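You operate a simulated robot arm through the tools that you are given. There is no shell and no other tool. Be economical: measure what you need, move in short steps, check, and stop when the job is done.

You run a simulated robot arm. Do the job below in one go: nothing can be reset, and whatever is moved stays where it is left.

JOB
Fetch the red rubber ring from the low top of the side stand and set it on top of the blue blanking plug.
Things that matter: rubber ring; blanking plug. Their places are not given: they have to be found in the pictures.

The check looks at the end state, three seconds after you hand in, the way a careful person would. Anything else that was tipped, shoved, dropped, spilled or broken makes it a failure.

ROBOT AND FRAMES
A 7-joint arm with a two-finger parallel gripper, fixed in place. Base frame: the origin is at the foot of the arm, x ahead of it, y to its left, z up; the work surface is at about z = 0. Units: m, degrees, N and s.
With the tool pointing down near the work surface it reaches from about 0.24 to 0.62 m from the base axis. Its first joint turns from -66.0 to 66.0 degrees. Payload 2.6 kg.
The tool frame sits at the grasp point between the pads (the TCP): z along the fingers, y along the line on which they close. The tips reach 0.03 m beyond it. The gripper opens to 0.094 m. The fingers are 0.028 m wide and 0.01 m thick; the gripper's body (0.05 by 0.096 m) begins 0.055 m behind the TCP.
Orientation is told as [roll, pitch, yaw] about the base's x, y, z axes, in that order, counted from this pose: with the fingers straight down and closing along the base's y, the tool's x points along the base's -x, its y along +y and its z along -z.

CONTROLS
- The arm moves only by the tool play_rows. Its argument "deltas" is a list of rows, each an object (a shift or turn left out is 0, a gripper value left out holds the last) with "translation": the shift along the base's x, y, z in m, a list of three; "twist": the turn about the base's z in rad; "gripper": the closure in counts, from 0 (fully open) to 255 (shut). In form: [{"translation": [tx, ty, tz], "twist": twist, "gripper": gripper}, ...]. A call has 1 to 20 rows; each row shifts and turns the commanded pose from where the row before left it. Rows are played at 5 a second. More than 0.05 m and 8.6 degrees between two rows, or a gripper value outside its range, and nothing of the call is played. A pose out of reach is approached as far as the arm can. The call stops where the force on the tool passes 40 N (or 10 N more than at its start, if that is more) or the arm is blocked; 0.2 s more then pass. Each finger travels about 0.072 m/s and halts on what it meets, pressing with about 40 N; the grip force reading is that of the motor and also rises with nothing between the fingers. The clock runs only during rows and for 0.2 s after the last one: add rows that do not move to give the fingers time. The reply holds the time, the measured pose of the TCP, the force on the tool along the base axes, the opening and the grip force, in the units named above and with some noise.
- Cameras (640 x 400 px; columns grow to the right, rows downward): "scene" is fixed at [0.0514, 0.4739, 0.5499]; the picture's right is [-0.38, -0.92, 0.00], its down [-0.62, 0.26, -0.74] and it looks along [0.68, -0.28, -0.67] (base axes); focal length 248 px, centre (320, 200). "wrist" rides on the gripper at [-0.037, 0, -0.058] in the tool frame; the picture's right is [0.00, -1.00, 0.00], its down [0.97, 0.00, -0.24] and it looks along [0.24, 0.00, 0.97] (tool axes); focal length 218 px, centre (320, 200).
- camera(camera): a new picture of that camera. The clock stands still meanwhile.
- probe_pixels(camera, pixels): for up to 12 pixels [column, row] of the newest picture of that camera ("zoom" is the newest enlarged one), the place [x, y, z] in the base frame of the surface seen there, good to about 0.002 m, but the place of the scene camera against the robot may be out by one fixed shift of up to 0.012 m in any direction. The clock stands still meanwhile.
- enlarge(camera, box): a new picture of the part [left, top, right, bottom] of that camera's present view, enlarged. The clock stands still meanwhile.
- hand_in(): hands the job in; it is judged then, once.

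Go step by step. Measure first, check grasps and placings, and put right what went wrong. The budget is 60 turns and 30 pictures, counting those below and the enlarged ones. Unless the task says otherwise, let go and move clear before handing in, and close with one line.

The tools are called after "Call:" by a JSON object that holds its "api" and its "payload". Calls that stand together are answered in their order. play_rows: Moves the arm, as the interface text tells. Its arguments: {"type":"object","properties":{"deltas":{"type":"array"}},"required":["deltas"]} The other tools are called the same way: camera (camera) takes a picture; probe_pixels (camera, pixels) gives the place of the surface under pixels of a picture; enlarge (camera, box) takes an enlarged picture of a part of a camera's view; hand_in () hands the job in.

At the start:

```text
time: 0.0
eef_pos: [0.4246, 0.0435, 0.3486]
orientation: [0.0, 0.0, 0.1]
wrist_force: [0.9, -0.1, -0.6]
grip_width: 0.0941
finger_force: 0.1
```

scene: 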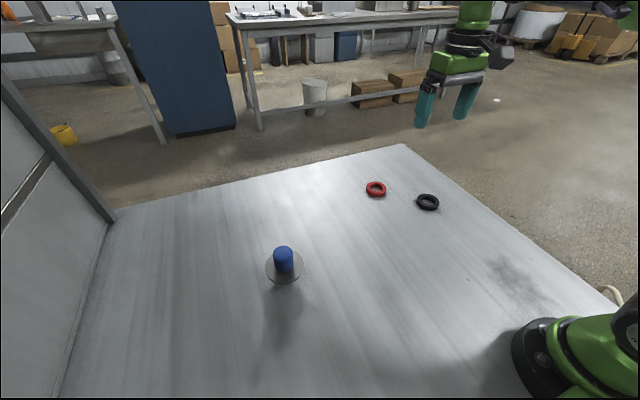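
wrist: 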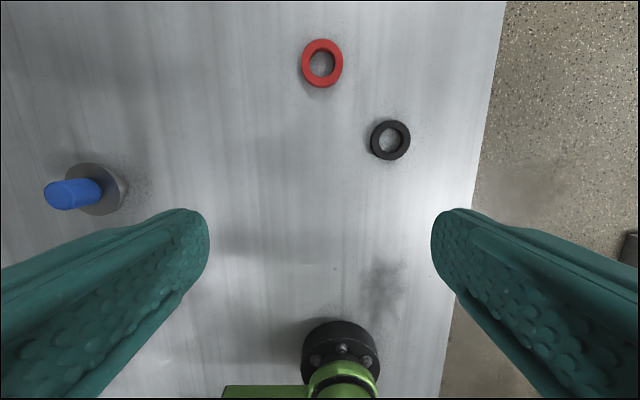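

The red ring shows at scene (376,189) and wrist (322,63), a black ring at scene (428,202), and the blue plug at scene (283,260) on a grey disc. I'll enlarge and probe these.

Call:
{"api": "enlarge", "payload": {"camera": "scene", "box": [240, 160, 460, 298]}}

Call:
{"api": "probe_pixels", "payload": {"camera": "wrist", "pixels": [[322, 43], [322, 84], [306, 63], [338, 63], [322, 63], [280, 63], [390, 125], [57, 195], [95, 190], [115, 190], [150, 190], [390, 140]]}}

Call:
{"api": "probe_pixels", "payload": {"camera": "scene", "pixels": [[376, 189], [367, 190], [385, 189], [376, 183], [376, 195], [376, 210], [283, 250], [283, 262], [283, 278], [270, 268], [300, 268], [283, 300]]}}

```text
2.90 times, centred on (350, 229) of scene
```

zoom: 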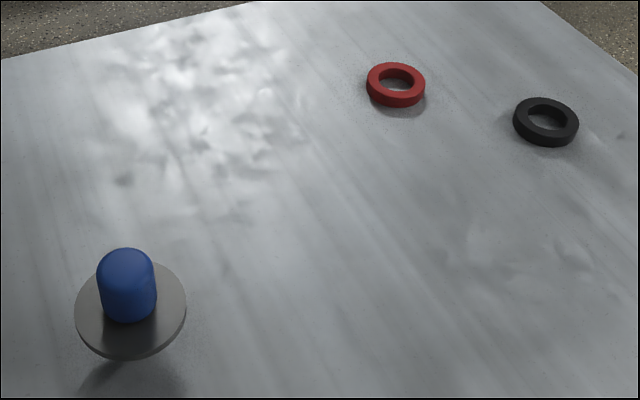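

```text
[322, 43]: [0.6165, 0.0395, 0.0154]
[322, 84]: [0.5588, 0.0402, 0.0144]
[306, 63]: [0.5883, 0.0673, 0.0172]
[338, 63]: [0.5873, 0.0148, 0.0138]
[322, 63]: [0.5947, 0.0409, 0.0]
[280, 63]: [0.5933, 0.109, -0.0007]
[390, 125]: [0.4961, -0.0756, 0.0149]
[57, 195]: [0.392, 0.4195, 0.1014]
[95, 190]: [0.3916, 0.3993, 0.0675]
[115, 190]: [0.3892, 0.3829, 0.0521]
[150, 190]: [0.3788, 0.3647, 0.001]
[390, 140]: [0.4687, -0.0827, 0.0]
```

```text
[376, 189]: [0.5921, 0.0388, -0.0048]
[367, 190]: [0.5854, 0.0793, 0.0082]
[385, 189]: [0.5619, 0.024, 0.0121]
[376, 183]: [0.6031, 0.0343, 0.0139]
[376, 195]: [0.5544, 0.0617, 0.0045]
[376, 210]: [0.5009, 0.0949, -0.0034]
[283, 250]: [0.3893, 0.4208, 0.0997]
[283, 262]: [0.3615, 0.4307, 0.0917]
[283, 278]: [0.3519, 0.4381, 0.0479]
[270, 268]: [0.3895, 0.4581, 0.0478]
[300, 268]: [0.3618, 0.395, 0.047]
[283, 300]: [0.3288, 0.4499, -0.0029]
```

The ring centre is near (0.587, 0.041), top at z≈0.015, and the plug top is at z≈0.10. I'll move above the ring in short steps for a closer wrist look.

Call:
{"api": "play_rows", "payload": {"deltas": [{"translation": [0.04, 0, -0.03]}, {"translation": [0.04, 0, -0.03]}, {"translation": [0.04, 0, -0.03]}, {"translation": [0.04, -0.002, -0.03]}, {"translation": [0, 0, -0.03]}, {"translation": [0, 0, -0.03]}, {}, {}]}}

Call:
{"api": "camera", "payload": {"camera": "wrist"}}

```text
time: 1.8
eef_pos: [0.5844, 0.0407, 0.1688]
orientation: [0.1, 0.0, 0.0]
wrist_force: [-0.5, 0.9, -0.4]
grip_width: 0.0942
finger_force: 0.0
```

```text
26 pictures are left
```

wrist: 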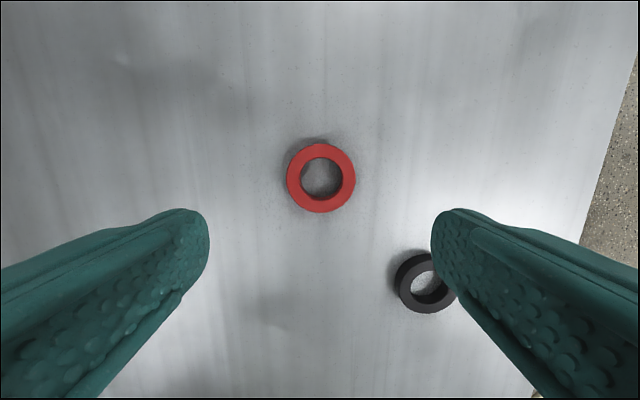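

The ring is at wrist (321,178), the black one at (427,282). I'll probe the ring edges for exact centre and size.

Call:
{"api": "probe_pixels", "payload": {"camera": "wrist", "pixels": [[321, 147], [321, 209], [289, 178], [353, 178], [303, 178], [339, 178], [321, 160], [321, 196], [321, 178], [321, 152], [427, 258], [400, 282]]}}

```text
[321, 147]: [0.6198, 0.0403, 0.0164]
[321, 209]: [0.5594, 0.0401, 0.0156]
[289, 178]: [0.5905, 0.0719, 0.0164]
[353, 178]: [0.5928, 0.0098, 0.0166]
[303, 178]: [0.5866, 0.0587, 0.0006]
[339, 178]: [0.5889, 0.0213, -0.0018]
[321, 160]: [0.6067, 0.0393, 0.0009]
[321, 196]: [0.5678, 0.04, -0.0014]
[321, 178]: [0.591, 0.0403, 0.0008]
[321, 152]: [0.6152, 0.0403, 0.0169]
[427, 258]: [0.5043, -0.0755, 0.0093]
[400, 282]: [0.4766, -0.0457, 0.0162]
```

Ring centre is (0.590, 0.0405), outer diameter about 0.065, 0.016 thick, and the fingers have 14 mm clearance on each side. I'll descend to TCP z≈0.036 with the gripper open.

Call:
{"api": "play_rows", "payload": {"deltas": [{"translation": [0.006, 0, -0.03]}, {"translation": [0, 0, -0.03]}, {"translation": [0, 0, -0.03]}, {"translation": [0, 0, -0.025]}, {"translation": [0, 0, -0.017]}, {}, {}]}}

```text
time: 3.4
eef_pos: [0.5911, 0.0404, 0.0366]
orientation: [0.0, -0.1, 0.0]
wrist_force: [0.0, 0.4, 0.2]
grip_width: 0.094
finger_force: 0.2
```

The arm is at (0.591, 0.040, 0.0366) with no contact. I'll drop 2 mm more and close on the ring gradually.

Call:
{"api": "play_rows", "payload": {"deltas": [{"translation": [0, 0, -0.002], "gripper": 40}, {"gripper": 80}, {"gripper": 120}, {"gripper": 120}, {}, {}]}}

Call:
{"api": "camera", "payload": {"camera": "wrist"}}

```text
time: 4.8
eef_pos: [0.5906, 0.0419, 0.0341]
orientation: [0.0, 0.0, -0.1]
wrist_force: [0.5, -1.1, 1.7]
grip_width: 0.066
finger_force: 39.7
```

```text
25 pictures are left
```

wrist: 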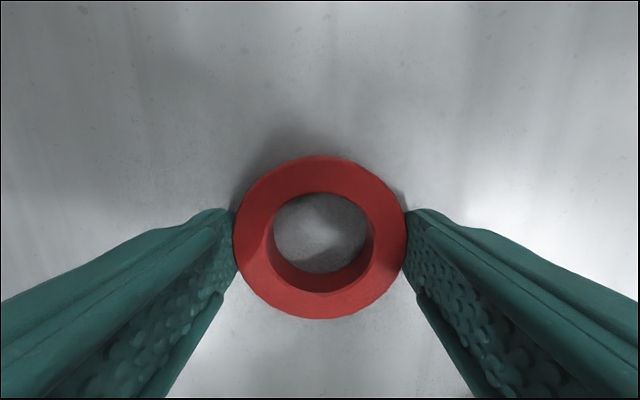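

The fingers stopped at 0.066 m on the ring, which sits between them at wrist (320,237). I'll probe its rim for its offset in the tool, then lift.

Call:
{"api": "probe_pixels", "payload": {"camera": "wrist", "pixels": [[320, 159], [320, 315], [240, 237], [400, 237], [320, 185], [320, 292]]}}

Call:
{"api": "play_rows", "payload": {"deltas": [{"translation": [0, 0, 0.02]}, {"translation": [0, 0, 0.03]}, {"translation": [0, 0, 0.04]}, {"translation": [0, 0, 0.04]}, {"translation": [0, 0, 0.04]}, {}, {}]}}

Call:
{"api": "camera", "payload": {"camera": "wrist"}}

```text
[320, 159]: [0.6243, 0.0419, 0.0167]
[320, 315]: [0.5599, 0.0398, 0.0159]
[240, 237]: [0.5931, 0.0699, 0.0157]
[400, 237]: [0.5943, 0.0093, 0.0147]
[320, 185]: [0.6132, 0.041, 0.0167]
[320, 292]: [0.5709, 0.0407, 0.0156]
```

```text
time: 6.4
eef_pos: [0.5899, 0.0421, 0.2052]
orientation: [0.0, -0.1, 0.1]
wrist_force: [0.1, -0.1, -0.1]
grip_width: 0.0663
finger_force: 39.9
```

```text
24 pictures are left
```

wrist: 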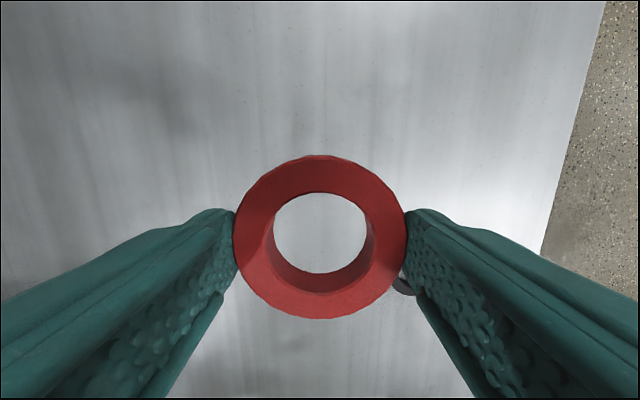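

The ring is lifted and held (0.0663 m), about 1.5 mm toward +x of the TCP, with its underside about 0.034 below it. I'll carry it high to a spot short of the plug, so the plug shows above the ring in the wrist view.

Call:
{"api": "play_rows", "payload": {"deltas": [{"translation": [-0.02, 0.025, 0.005]}, {"translation": [-0.024, 0.03, 0.005]}, {"translation": [-0.024, 0.03, 0.005]}, {"translation": [-0.024, 0.03]}, {"translation": [-0.024, 0.03]}, {"translation": [-0.024, 0.03]}, {"translation": [-0.024, 0.03]}, {"translation": [-0.024, 0.03]}, {"translation": [-0.024, 0.03]}, {"translation": [-0.024, 0.03]}, {"translation": [-0.024, 0.03]}, {"translation": [-0.024, 0.03]}, {"translation": [-0.016, 0.02]}, {}, {}, {}]}}

Call:
{"api": "camera", "payload": {"camera": "wrist"}}

Call:
{"api": "camera", "payload": {"camera": "scene"}}

```text
refused: a shift or a turn must be a list of 3 entries
```

```text
23 pictures are left
```

wrist: 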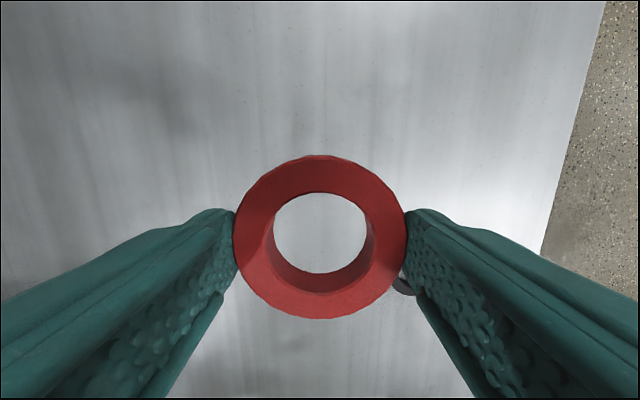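

```text
22 pictures are left
```

scene: 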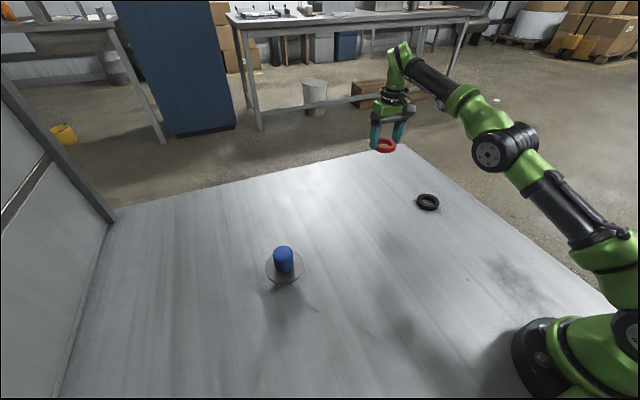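

The move was refused because some shifts had only two entries. The ring is still held, at scene (386,145). I'll send the same move with three entries per row.

Call:
{"api": "play_rows", "payload": {"deltas": [{"translation": [-0.02, 0.025, 0.005]}, {"translation": [-0.024, 0.03, 0.005]}, {"translation": [-0.024, 0.03, 0.005]}, {"translation": [-0.024, 0.03, 0]}, {"translation": [-0.024, 0.03, 0]}, {"translation": [-0.024, 0.03, 0]}, {"translation": [-0.024, 0.03, 0]}, {"translation": [-0.024, 0.03, 0]}, {"translation": [-0.024, 0.03, 0]}, {"translation": [-0.024, 0.03, 0]}, {"translation": [-0.024, 0.03, 0]}, {"translation": [-0.024, 0.03, 0]}, {"translation": [-0.016, 0.02, 0]}, {}, {}, {}]}}

```text
time: 9.8
eef_pos: [0.2881, 0.415, 0.2192]
orientation: [-0.1, -0.1, 0.0]
wrist_force: [-0.7, 0.0, -0.1]
grip_width: 0.0664
finger_force: 39.4
```

The arm reached (0.288, 0.415, 0.219) with the ring still held at 0.0664 m. I'll take the wrist picture.

Call:
{"api": "camera", "payload": {"camera": "wrist"}}

```text
21 pictures are left
```

wrist: 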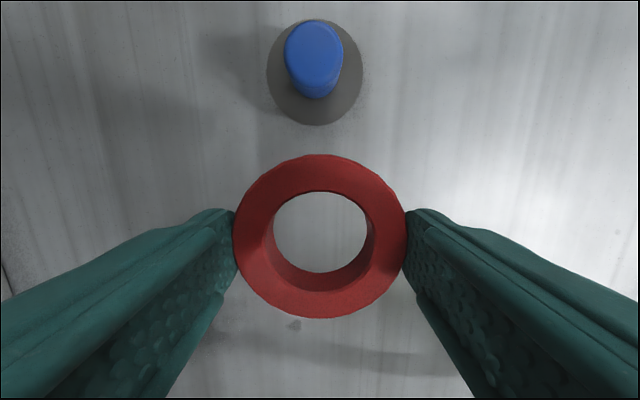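

The plug shows at wrist (314,55) on its grey disc at (315,72). I'll probe the outline and the disc.

Call:
{"api": "enlarge", "payload": {"camera": "wrist", "box": [234, 0, 394, 100]}}

Call:
{"api": "probe_pixels", "payload": {"camera": "wrist", "pixels": [[314, 23], [314, 30], [314, 40], [314, 50], [314, 60], [314, 75], [288, 50], [300, 50], [328, 50], [341, 50], [314, 92], [314, 120]]}}

Call:
{"api": "probe_pixels", "payload": {"camera": "wrist", "pixels": [[270, 75], [360, 75], [314, 105], [280, 50], [350, 50], [275, 95], [352, 95], [314, 140]]}}

```text
4.00 times, centred on (314, 50) of wrist
```

zoom: 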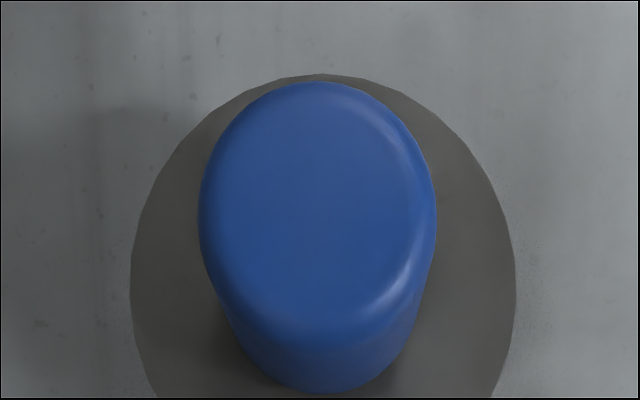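

```text
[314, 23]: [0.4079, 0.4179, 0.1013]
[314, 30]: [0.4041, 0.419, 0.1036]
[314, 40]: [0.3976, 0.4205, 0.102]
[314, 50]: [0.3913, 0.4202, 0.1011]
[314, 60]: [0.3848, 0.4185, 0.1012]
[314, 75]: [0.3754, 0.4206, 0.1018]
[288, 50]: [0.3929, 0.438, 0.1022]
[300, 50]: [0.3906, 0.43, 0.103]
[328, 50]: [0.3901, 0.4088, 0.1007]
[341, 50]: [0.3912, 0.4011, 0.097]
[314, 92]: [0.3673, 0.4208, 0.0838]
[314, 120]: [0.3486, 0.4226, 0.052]
```

```text
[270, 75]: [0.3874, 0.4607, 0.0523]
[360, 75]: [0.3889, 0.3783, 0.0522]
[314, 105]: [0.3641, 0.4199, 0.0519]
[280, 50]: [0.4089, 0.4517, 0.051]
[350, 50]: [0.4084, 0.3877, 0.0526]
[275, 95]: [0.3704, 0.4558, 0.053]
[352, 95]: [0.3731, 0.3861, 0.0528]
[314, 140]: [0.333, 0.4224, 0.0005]
```

The plug is 0.041 m across, centred at about (0.389, 0.420) with top z≈0.102, on a disc of radius 0.044 at z≈0.052. The ring's hole is about 0.038, so it will rest on top. I'll move over it and descend to z≈0.155.

Call:
{"api": "play_rows", "payload": {"deltas": [{"translation": [0.025, 0.002, 0]}, {"translation": [0.025, 0.002, 0]}, {"translation": [0.025, 0.001, 0]}, {"translation": [0.025, 0, 0]}, {}, {"translation": [0, 0, -0.02]}, {"translation": [0, 0, -0.02]}, {"translation": [0, 0, -0.014]}, {"translation": [0, 0, -0.01]}, {}, {}, {}]}}

Call:
{"api": "camera", "payload": {"camera": "wrist"}}

Call:
{"api": "enlarge", "payload": {"camera": "scene", "box": [220, 180, 348, 300]}}

```text
time: 12.4
eef_pos: [0.3891, 0.42, 0.1564]
orientation: [0.0, -0.1, 0.0]
wrist_force: [-0.2, -0.9, -1.1]
grip_width: 0.0661
finger_force: 39.8
```

```text
19 pictures are left
```

wrist: 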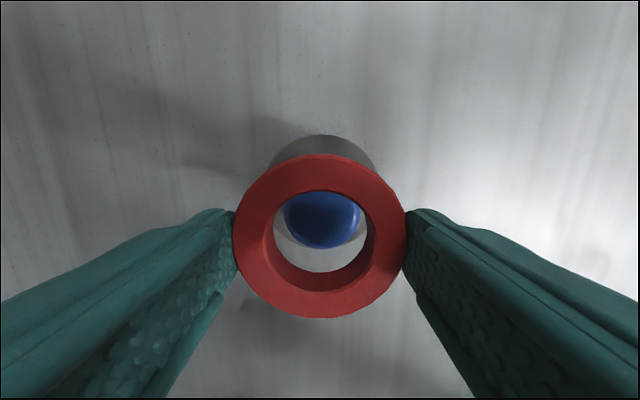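

```text
3.33 times, centred on (284, 240) of scene
```

zoom: 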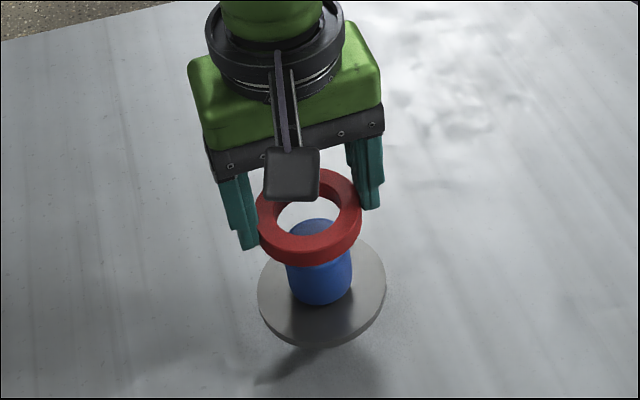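

Through the ring the plug (blue, 283–362, lower edge row 248) is centred to about 1 mm. I'll shift 1 mm in −y and lower to just above contact.

Call:
{"api": "play_rows", "payload": {"deltas": [{"translation": [-0.0005, -0.001, -0.006]}, {"translation": [0, 0, -0.006]}, {"translation": [0, 0, -0.005]}, {}, {"translation": [0, 0, -0.001]}, {"translation": [0, 0, -0.001]}, {}, {}]}}

Call:
{"api": "camera", "payload": {"camera": "wrist"}}

Call:
{"api": "enlarge", "payload": {"camera": "scene", "box": [236, 200, 332, 290]}}

```text
time: 14.2
eef_pos: [0.3907, 0.4211, 0.1367]
orientation: [0.0, 0.0, 0.0]
wrist_force: [-0.1, -0.3, -1.6]
grip_width: 0.066
finger_force: 39.3
```

```text
17 pictures are left
```

wrist: 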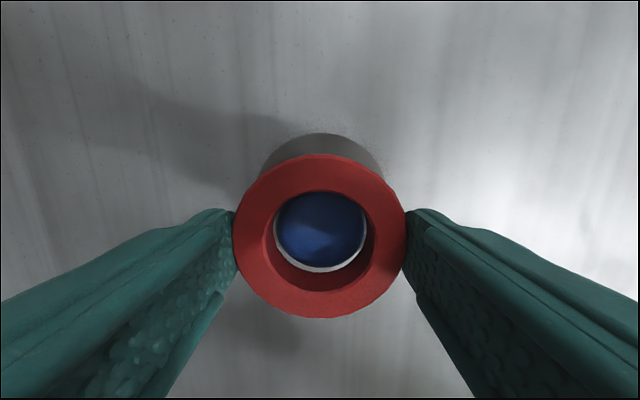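

```text
4.44 times, centred on (284, 245) of scene
```

zoom: 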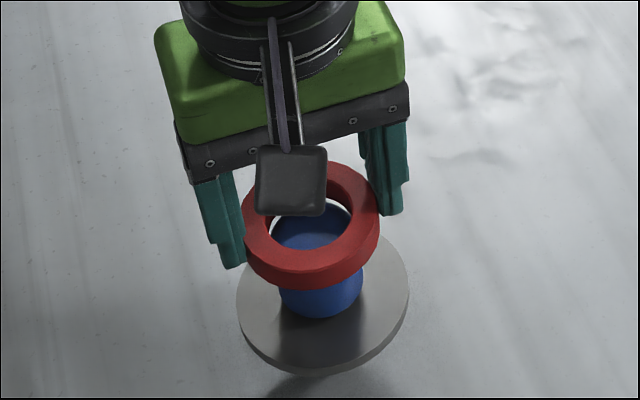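

The ring is just above contact, but a lit crescent below the blue at (320,268) suggests the hole may be slightly wider than the plug. I'll enlarge to measure the hole against the plug before going further.

Call:
{"api": "enlarge", "payload": {"camera": "wrist", "box": [224, 180, 416, 300]}}

```text
3.33 times, centred on (320, 240) of wrist
```

zoom: 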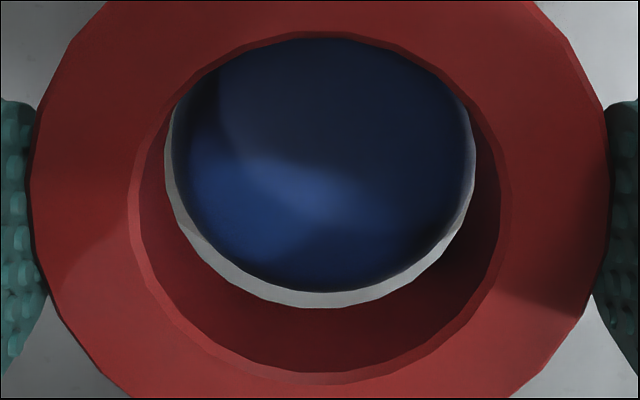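

The hole measures about 0.041–0.042 m and the plug body about 0.043 with a rounded shoulder, so the ring will seat on the shoulder. Centring looks good (blue 172–470 in the zoom against ring centre 320). I'll lower in half-millimetre rows and watch the force.

Call:
{"api": "play_rows", "payload": {"deltas": [{"translation": [0, 0, -0.0005]}, {"translation": [0, 0, -0.0005]}, {"translation": [0, 0, -0.0005]}, {"translation": [0, 0, -0.0005]}, {}, {}]}}

```text
time: 15.6
eef_pos: [0.3887, 0.4212, 0.1344]
orientation: [0.0, 0.0, 0.1]
wrist_force: [-0.4, 0.5, -0.7]
grip_width: 0.0659
finger_force: 40.1
```

No contact force yet at z=0.1344. I'll go another 2 mm slowly.

Call:
{"api": "play_rows", "payload": {"deltas": [{"translation": [0, 0, -0.0005]}, {"translation": [0, 0, -0.0005]}, {"translation": [0, 0, -0.0005]}, {"translation": [0, 0, -0.0005]}, {}, {}]}}

Call:
{"api": "enlarge", "payload": {"camera": "wrist", "box": [224, 180, 416, 300]}}

Call:
{"api": "enlarge", "payload": {"camera": "scene", "box": [244, 210, 324, 290]}}

```text
time: 17.0
eef_pos: [0.3902, 0.4204, 0.1326]
orientation: [0.0, -0.1, 0.0]
wrist_force: [0.3, 0.2, -0.7]
grip_width: 0.0663
finger_force: 39.9
```

```text
3.33 times, centred on (320, 240) of wrist
```

zoom: 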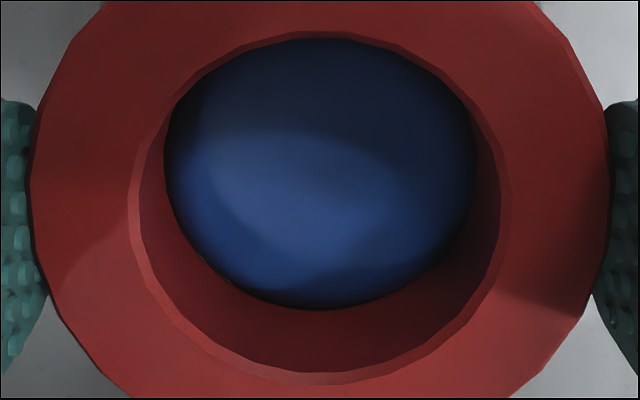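

```text
5.00 times, centred on (284, 250) of scene
```

zoom: 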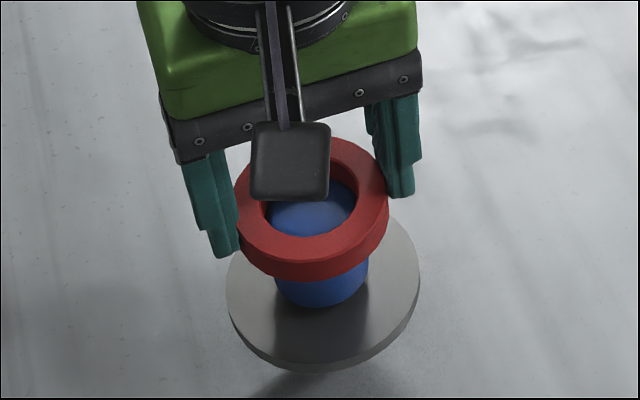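

The blue now fills the hole and there is still no force at z=0.1326. I'll continue another 2 mm.

Call:
{"api": "play_rows", "payload": {"deltas": [{"translation": [0, 0, -0.0005]}, {"translation": [0, 0, -0.0005]}, {"translation": [0, 0, -0.0005]}, {"translation": [0, 0, -0.0005]}, {}, {}]}}

Call:
{"api": "enlarge", "payload": {"camera": "wrist", "box": [224, 180, 416, 300]}}

```text
time: 18.4
eef_pos: [0.3892, 0.4208, 0.1304]
orientation: [0.2, 0.1, 0.0]
wrist_force: [0.4, 0.1, 0.3]
grip_width: 0.0665
finger_force: 39.7
```

```text
3.33 times, centred on (320, 240) of wrist
```

zoom: 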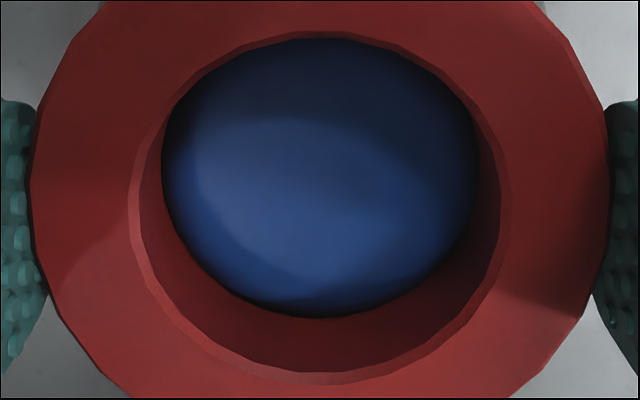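

The blue's lower edge moved from zoom row 307 to 317, so the shoulder is starting to enter the hole, and there is still almost no force. I'll continue 2 mm more.

Call:
{"api": "play_rows", "payload": {"deltas": [{"translation": [0, 0, -0.0005]}, {"translation": [0, 0, -0.0005]}, {"translation": [0, 0, -0.0005]}, {"translation": [0, 0, -0.0005]}, {}, {}]}}

Call:
{"api": "enlarge", "payload": {"camera": "wrist", "box": [224, 180, 416, 300]}}

```text
time: 19.8
eef_pos: [0.3893, 0.4191, 0.1277]
orientation: [0.0, 0.2, 0.0]
wrist_force: [1.5, 0.5, 1.8]
grip_width: 0.0662
finger_force: 40.1
```

```text
3.33 times, centred on (320, 240) of wrist
```

zoom: 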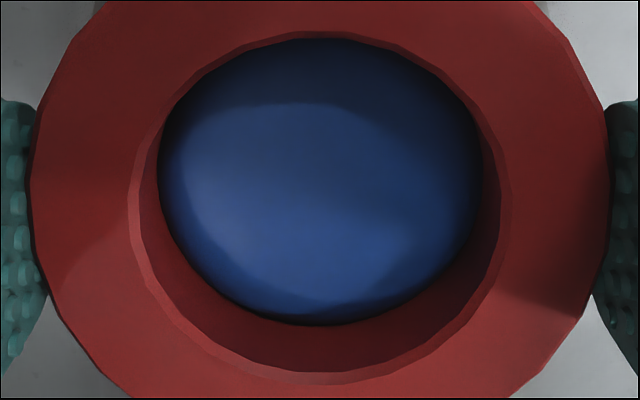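

A small force (1.8 N up, 1.5 N in x) has appeared at z=0.1277, with blue reaching zoom row 325. I'll continue carefully another 2 mm to see whether it seats or slides on.

Call:
{"api": "play_rows", "payload": {"deltas": [{"translation": [0, 0, -0.0005]}, {"translation": [0, 0, -0.0005]}, {"translation": [0, 0, -0.0005]}, {"translation": [0, 0, -0.0005]}, {}, {}]}}

Call:
{"api": "enlarge", "payload": {"camera": "scene", "box": [244, 210, 324, 290]}}

```text
time: 21.2
eef_pos: [0.3899, 0.4208, 0.1275]
orientation: [0.0, 0.0, 0.0]
wrist_force: [0.4, -0.8, 4.0]
grip_width: 0.0658
finger_force: 40.1
```

```text
5.00 times, centred on (284, 250) of scene
```

zoom: 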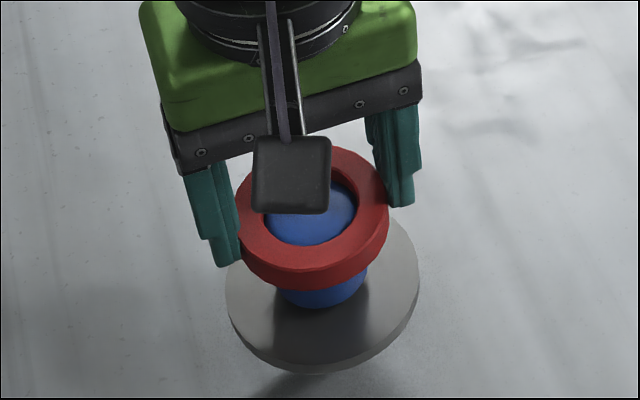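

The ring stopped at z≈0.1275 with the force up to 4 N, and it looks level around the plug's shoulder at scene zoom (312,220). It is seated, so I'll relieve the press and open slowly.

Call:
{"api": "play_rows", "payload": {"deltas": [{"translation": [0, 0, 0.001]}, {}, {"gripper": 78}, {"gripper": 70}, {"gripper": 55}, {"gripper": 30}, {"gripper": 0}, {}, {}]}}

Call:
{"api": "camera", "payload": {"camera": "wrist"}}

```text
time: 23.2
eef_pos: [0.3884, 0.42, 0.1288]
orientation: [-0.1, 0.1, -0.1]
wrist_force: [0.6, -0.4, 0.2]
grip_width: 0.0938
finger_force: 0.1
```

```text
9 pictures are left
```

wrist: 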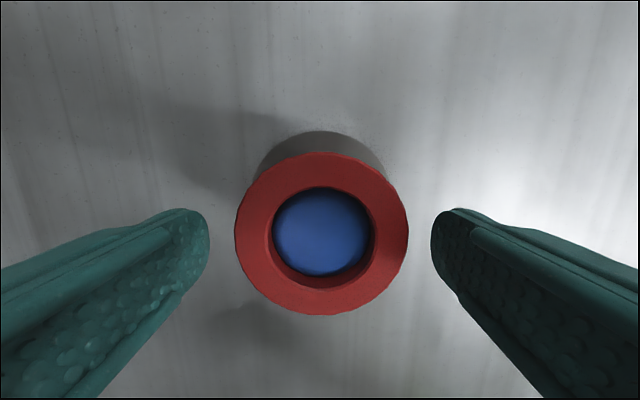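

The fingers are open and the ring stays centred on the plug at wrist (321,234). I'll lift straight up, back away, and check both views.

Call:
{"api": "play_rows", "payload": {"deltas": [{"translation": [0, 0, 0.015]}, {"translation": [0, 0, 0.025]}, {"translation": [0, 0, 0.04]}, {"translation": [0, 0, 0.04]}, {"translation": [0, -0.04, 0]}, {"translation": [0, -0.04, 0]}, {"translation": [0, -0.04, 0]}, {"translation": [0, -0.04, 0]}, {}, {}, {}, {}]}}

Call:
{"api": "camera", "payload": {"camera": "scene"}}

Call:
{"api": "enlarge", "payload": {"camera": "scene", "box": [244, 215, 324, 295]}}

Call:
{"api": "probe_pixels", "payload": {"camera": "zoom", "pixels": [[250, 195], [375, 195], [312, 150], [312, 260], [312, 200]]}}

```text
time: 25.8
eef_pos: [0.3919, 0.2607, 0.2477]
orientation: [0.0, -0.1, 0.0]
wrist_force: [0.7, 0.5, 0.0]
grip_width: 0.094
finger_force: 0.0
```

```text
8 pictures are left
```

scene: 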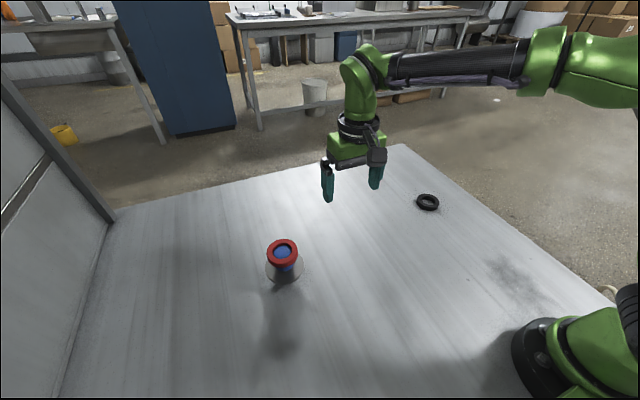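

```text
5.00 times, centred on (284, 255) of scene
```

zoom: 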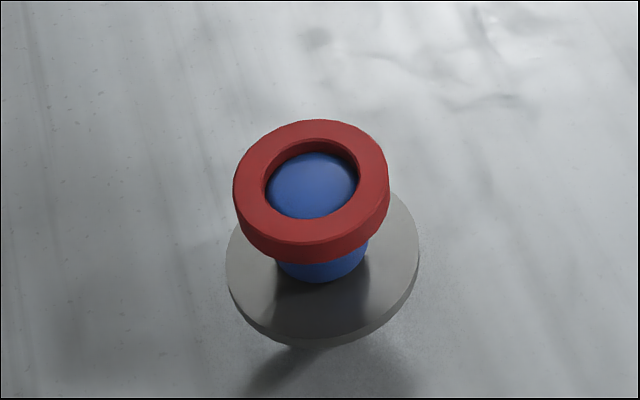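

```text
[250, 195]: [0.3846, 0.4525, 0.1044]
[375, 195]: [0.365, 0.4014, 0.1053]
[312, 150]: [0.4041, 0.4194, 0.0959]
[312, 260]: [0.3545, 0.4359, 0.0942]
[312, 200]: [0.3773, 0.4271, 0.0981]
```

The ring sits level and centred on the plug, at scene (283,252), with its rim at z≈0.105 on both sides. The black ring and the disc haven't moved and the arm is clear, so I'm handing in.

Call:
{"api": "hand_in", "payload": {}}

```text
The job is handed in.
```

I moved the red rubber ring onto the blue blanking plug, where it sits level and centred on the plug's rounded shoulder. The gripper is open and clear, nothing else was disturbed, and the job is handed in.
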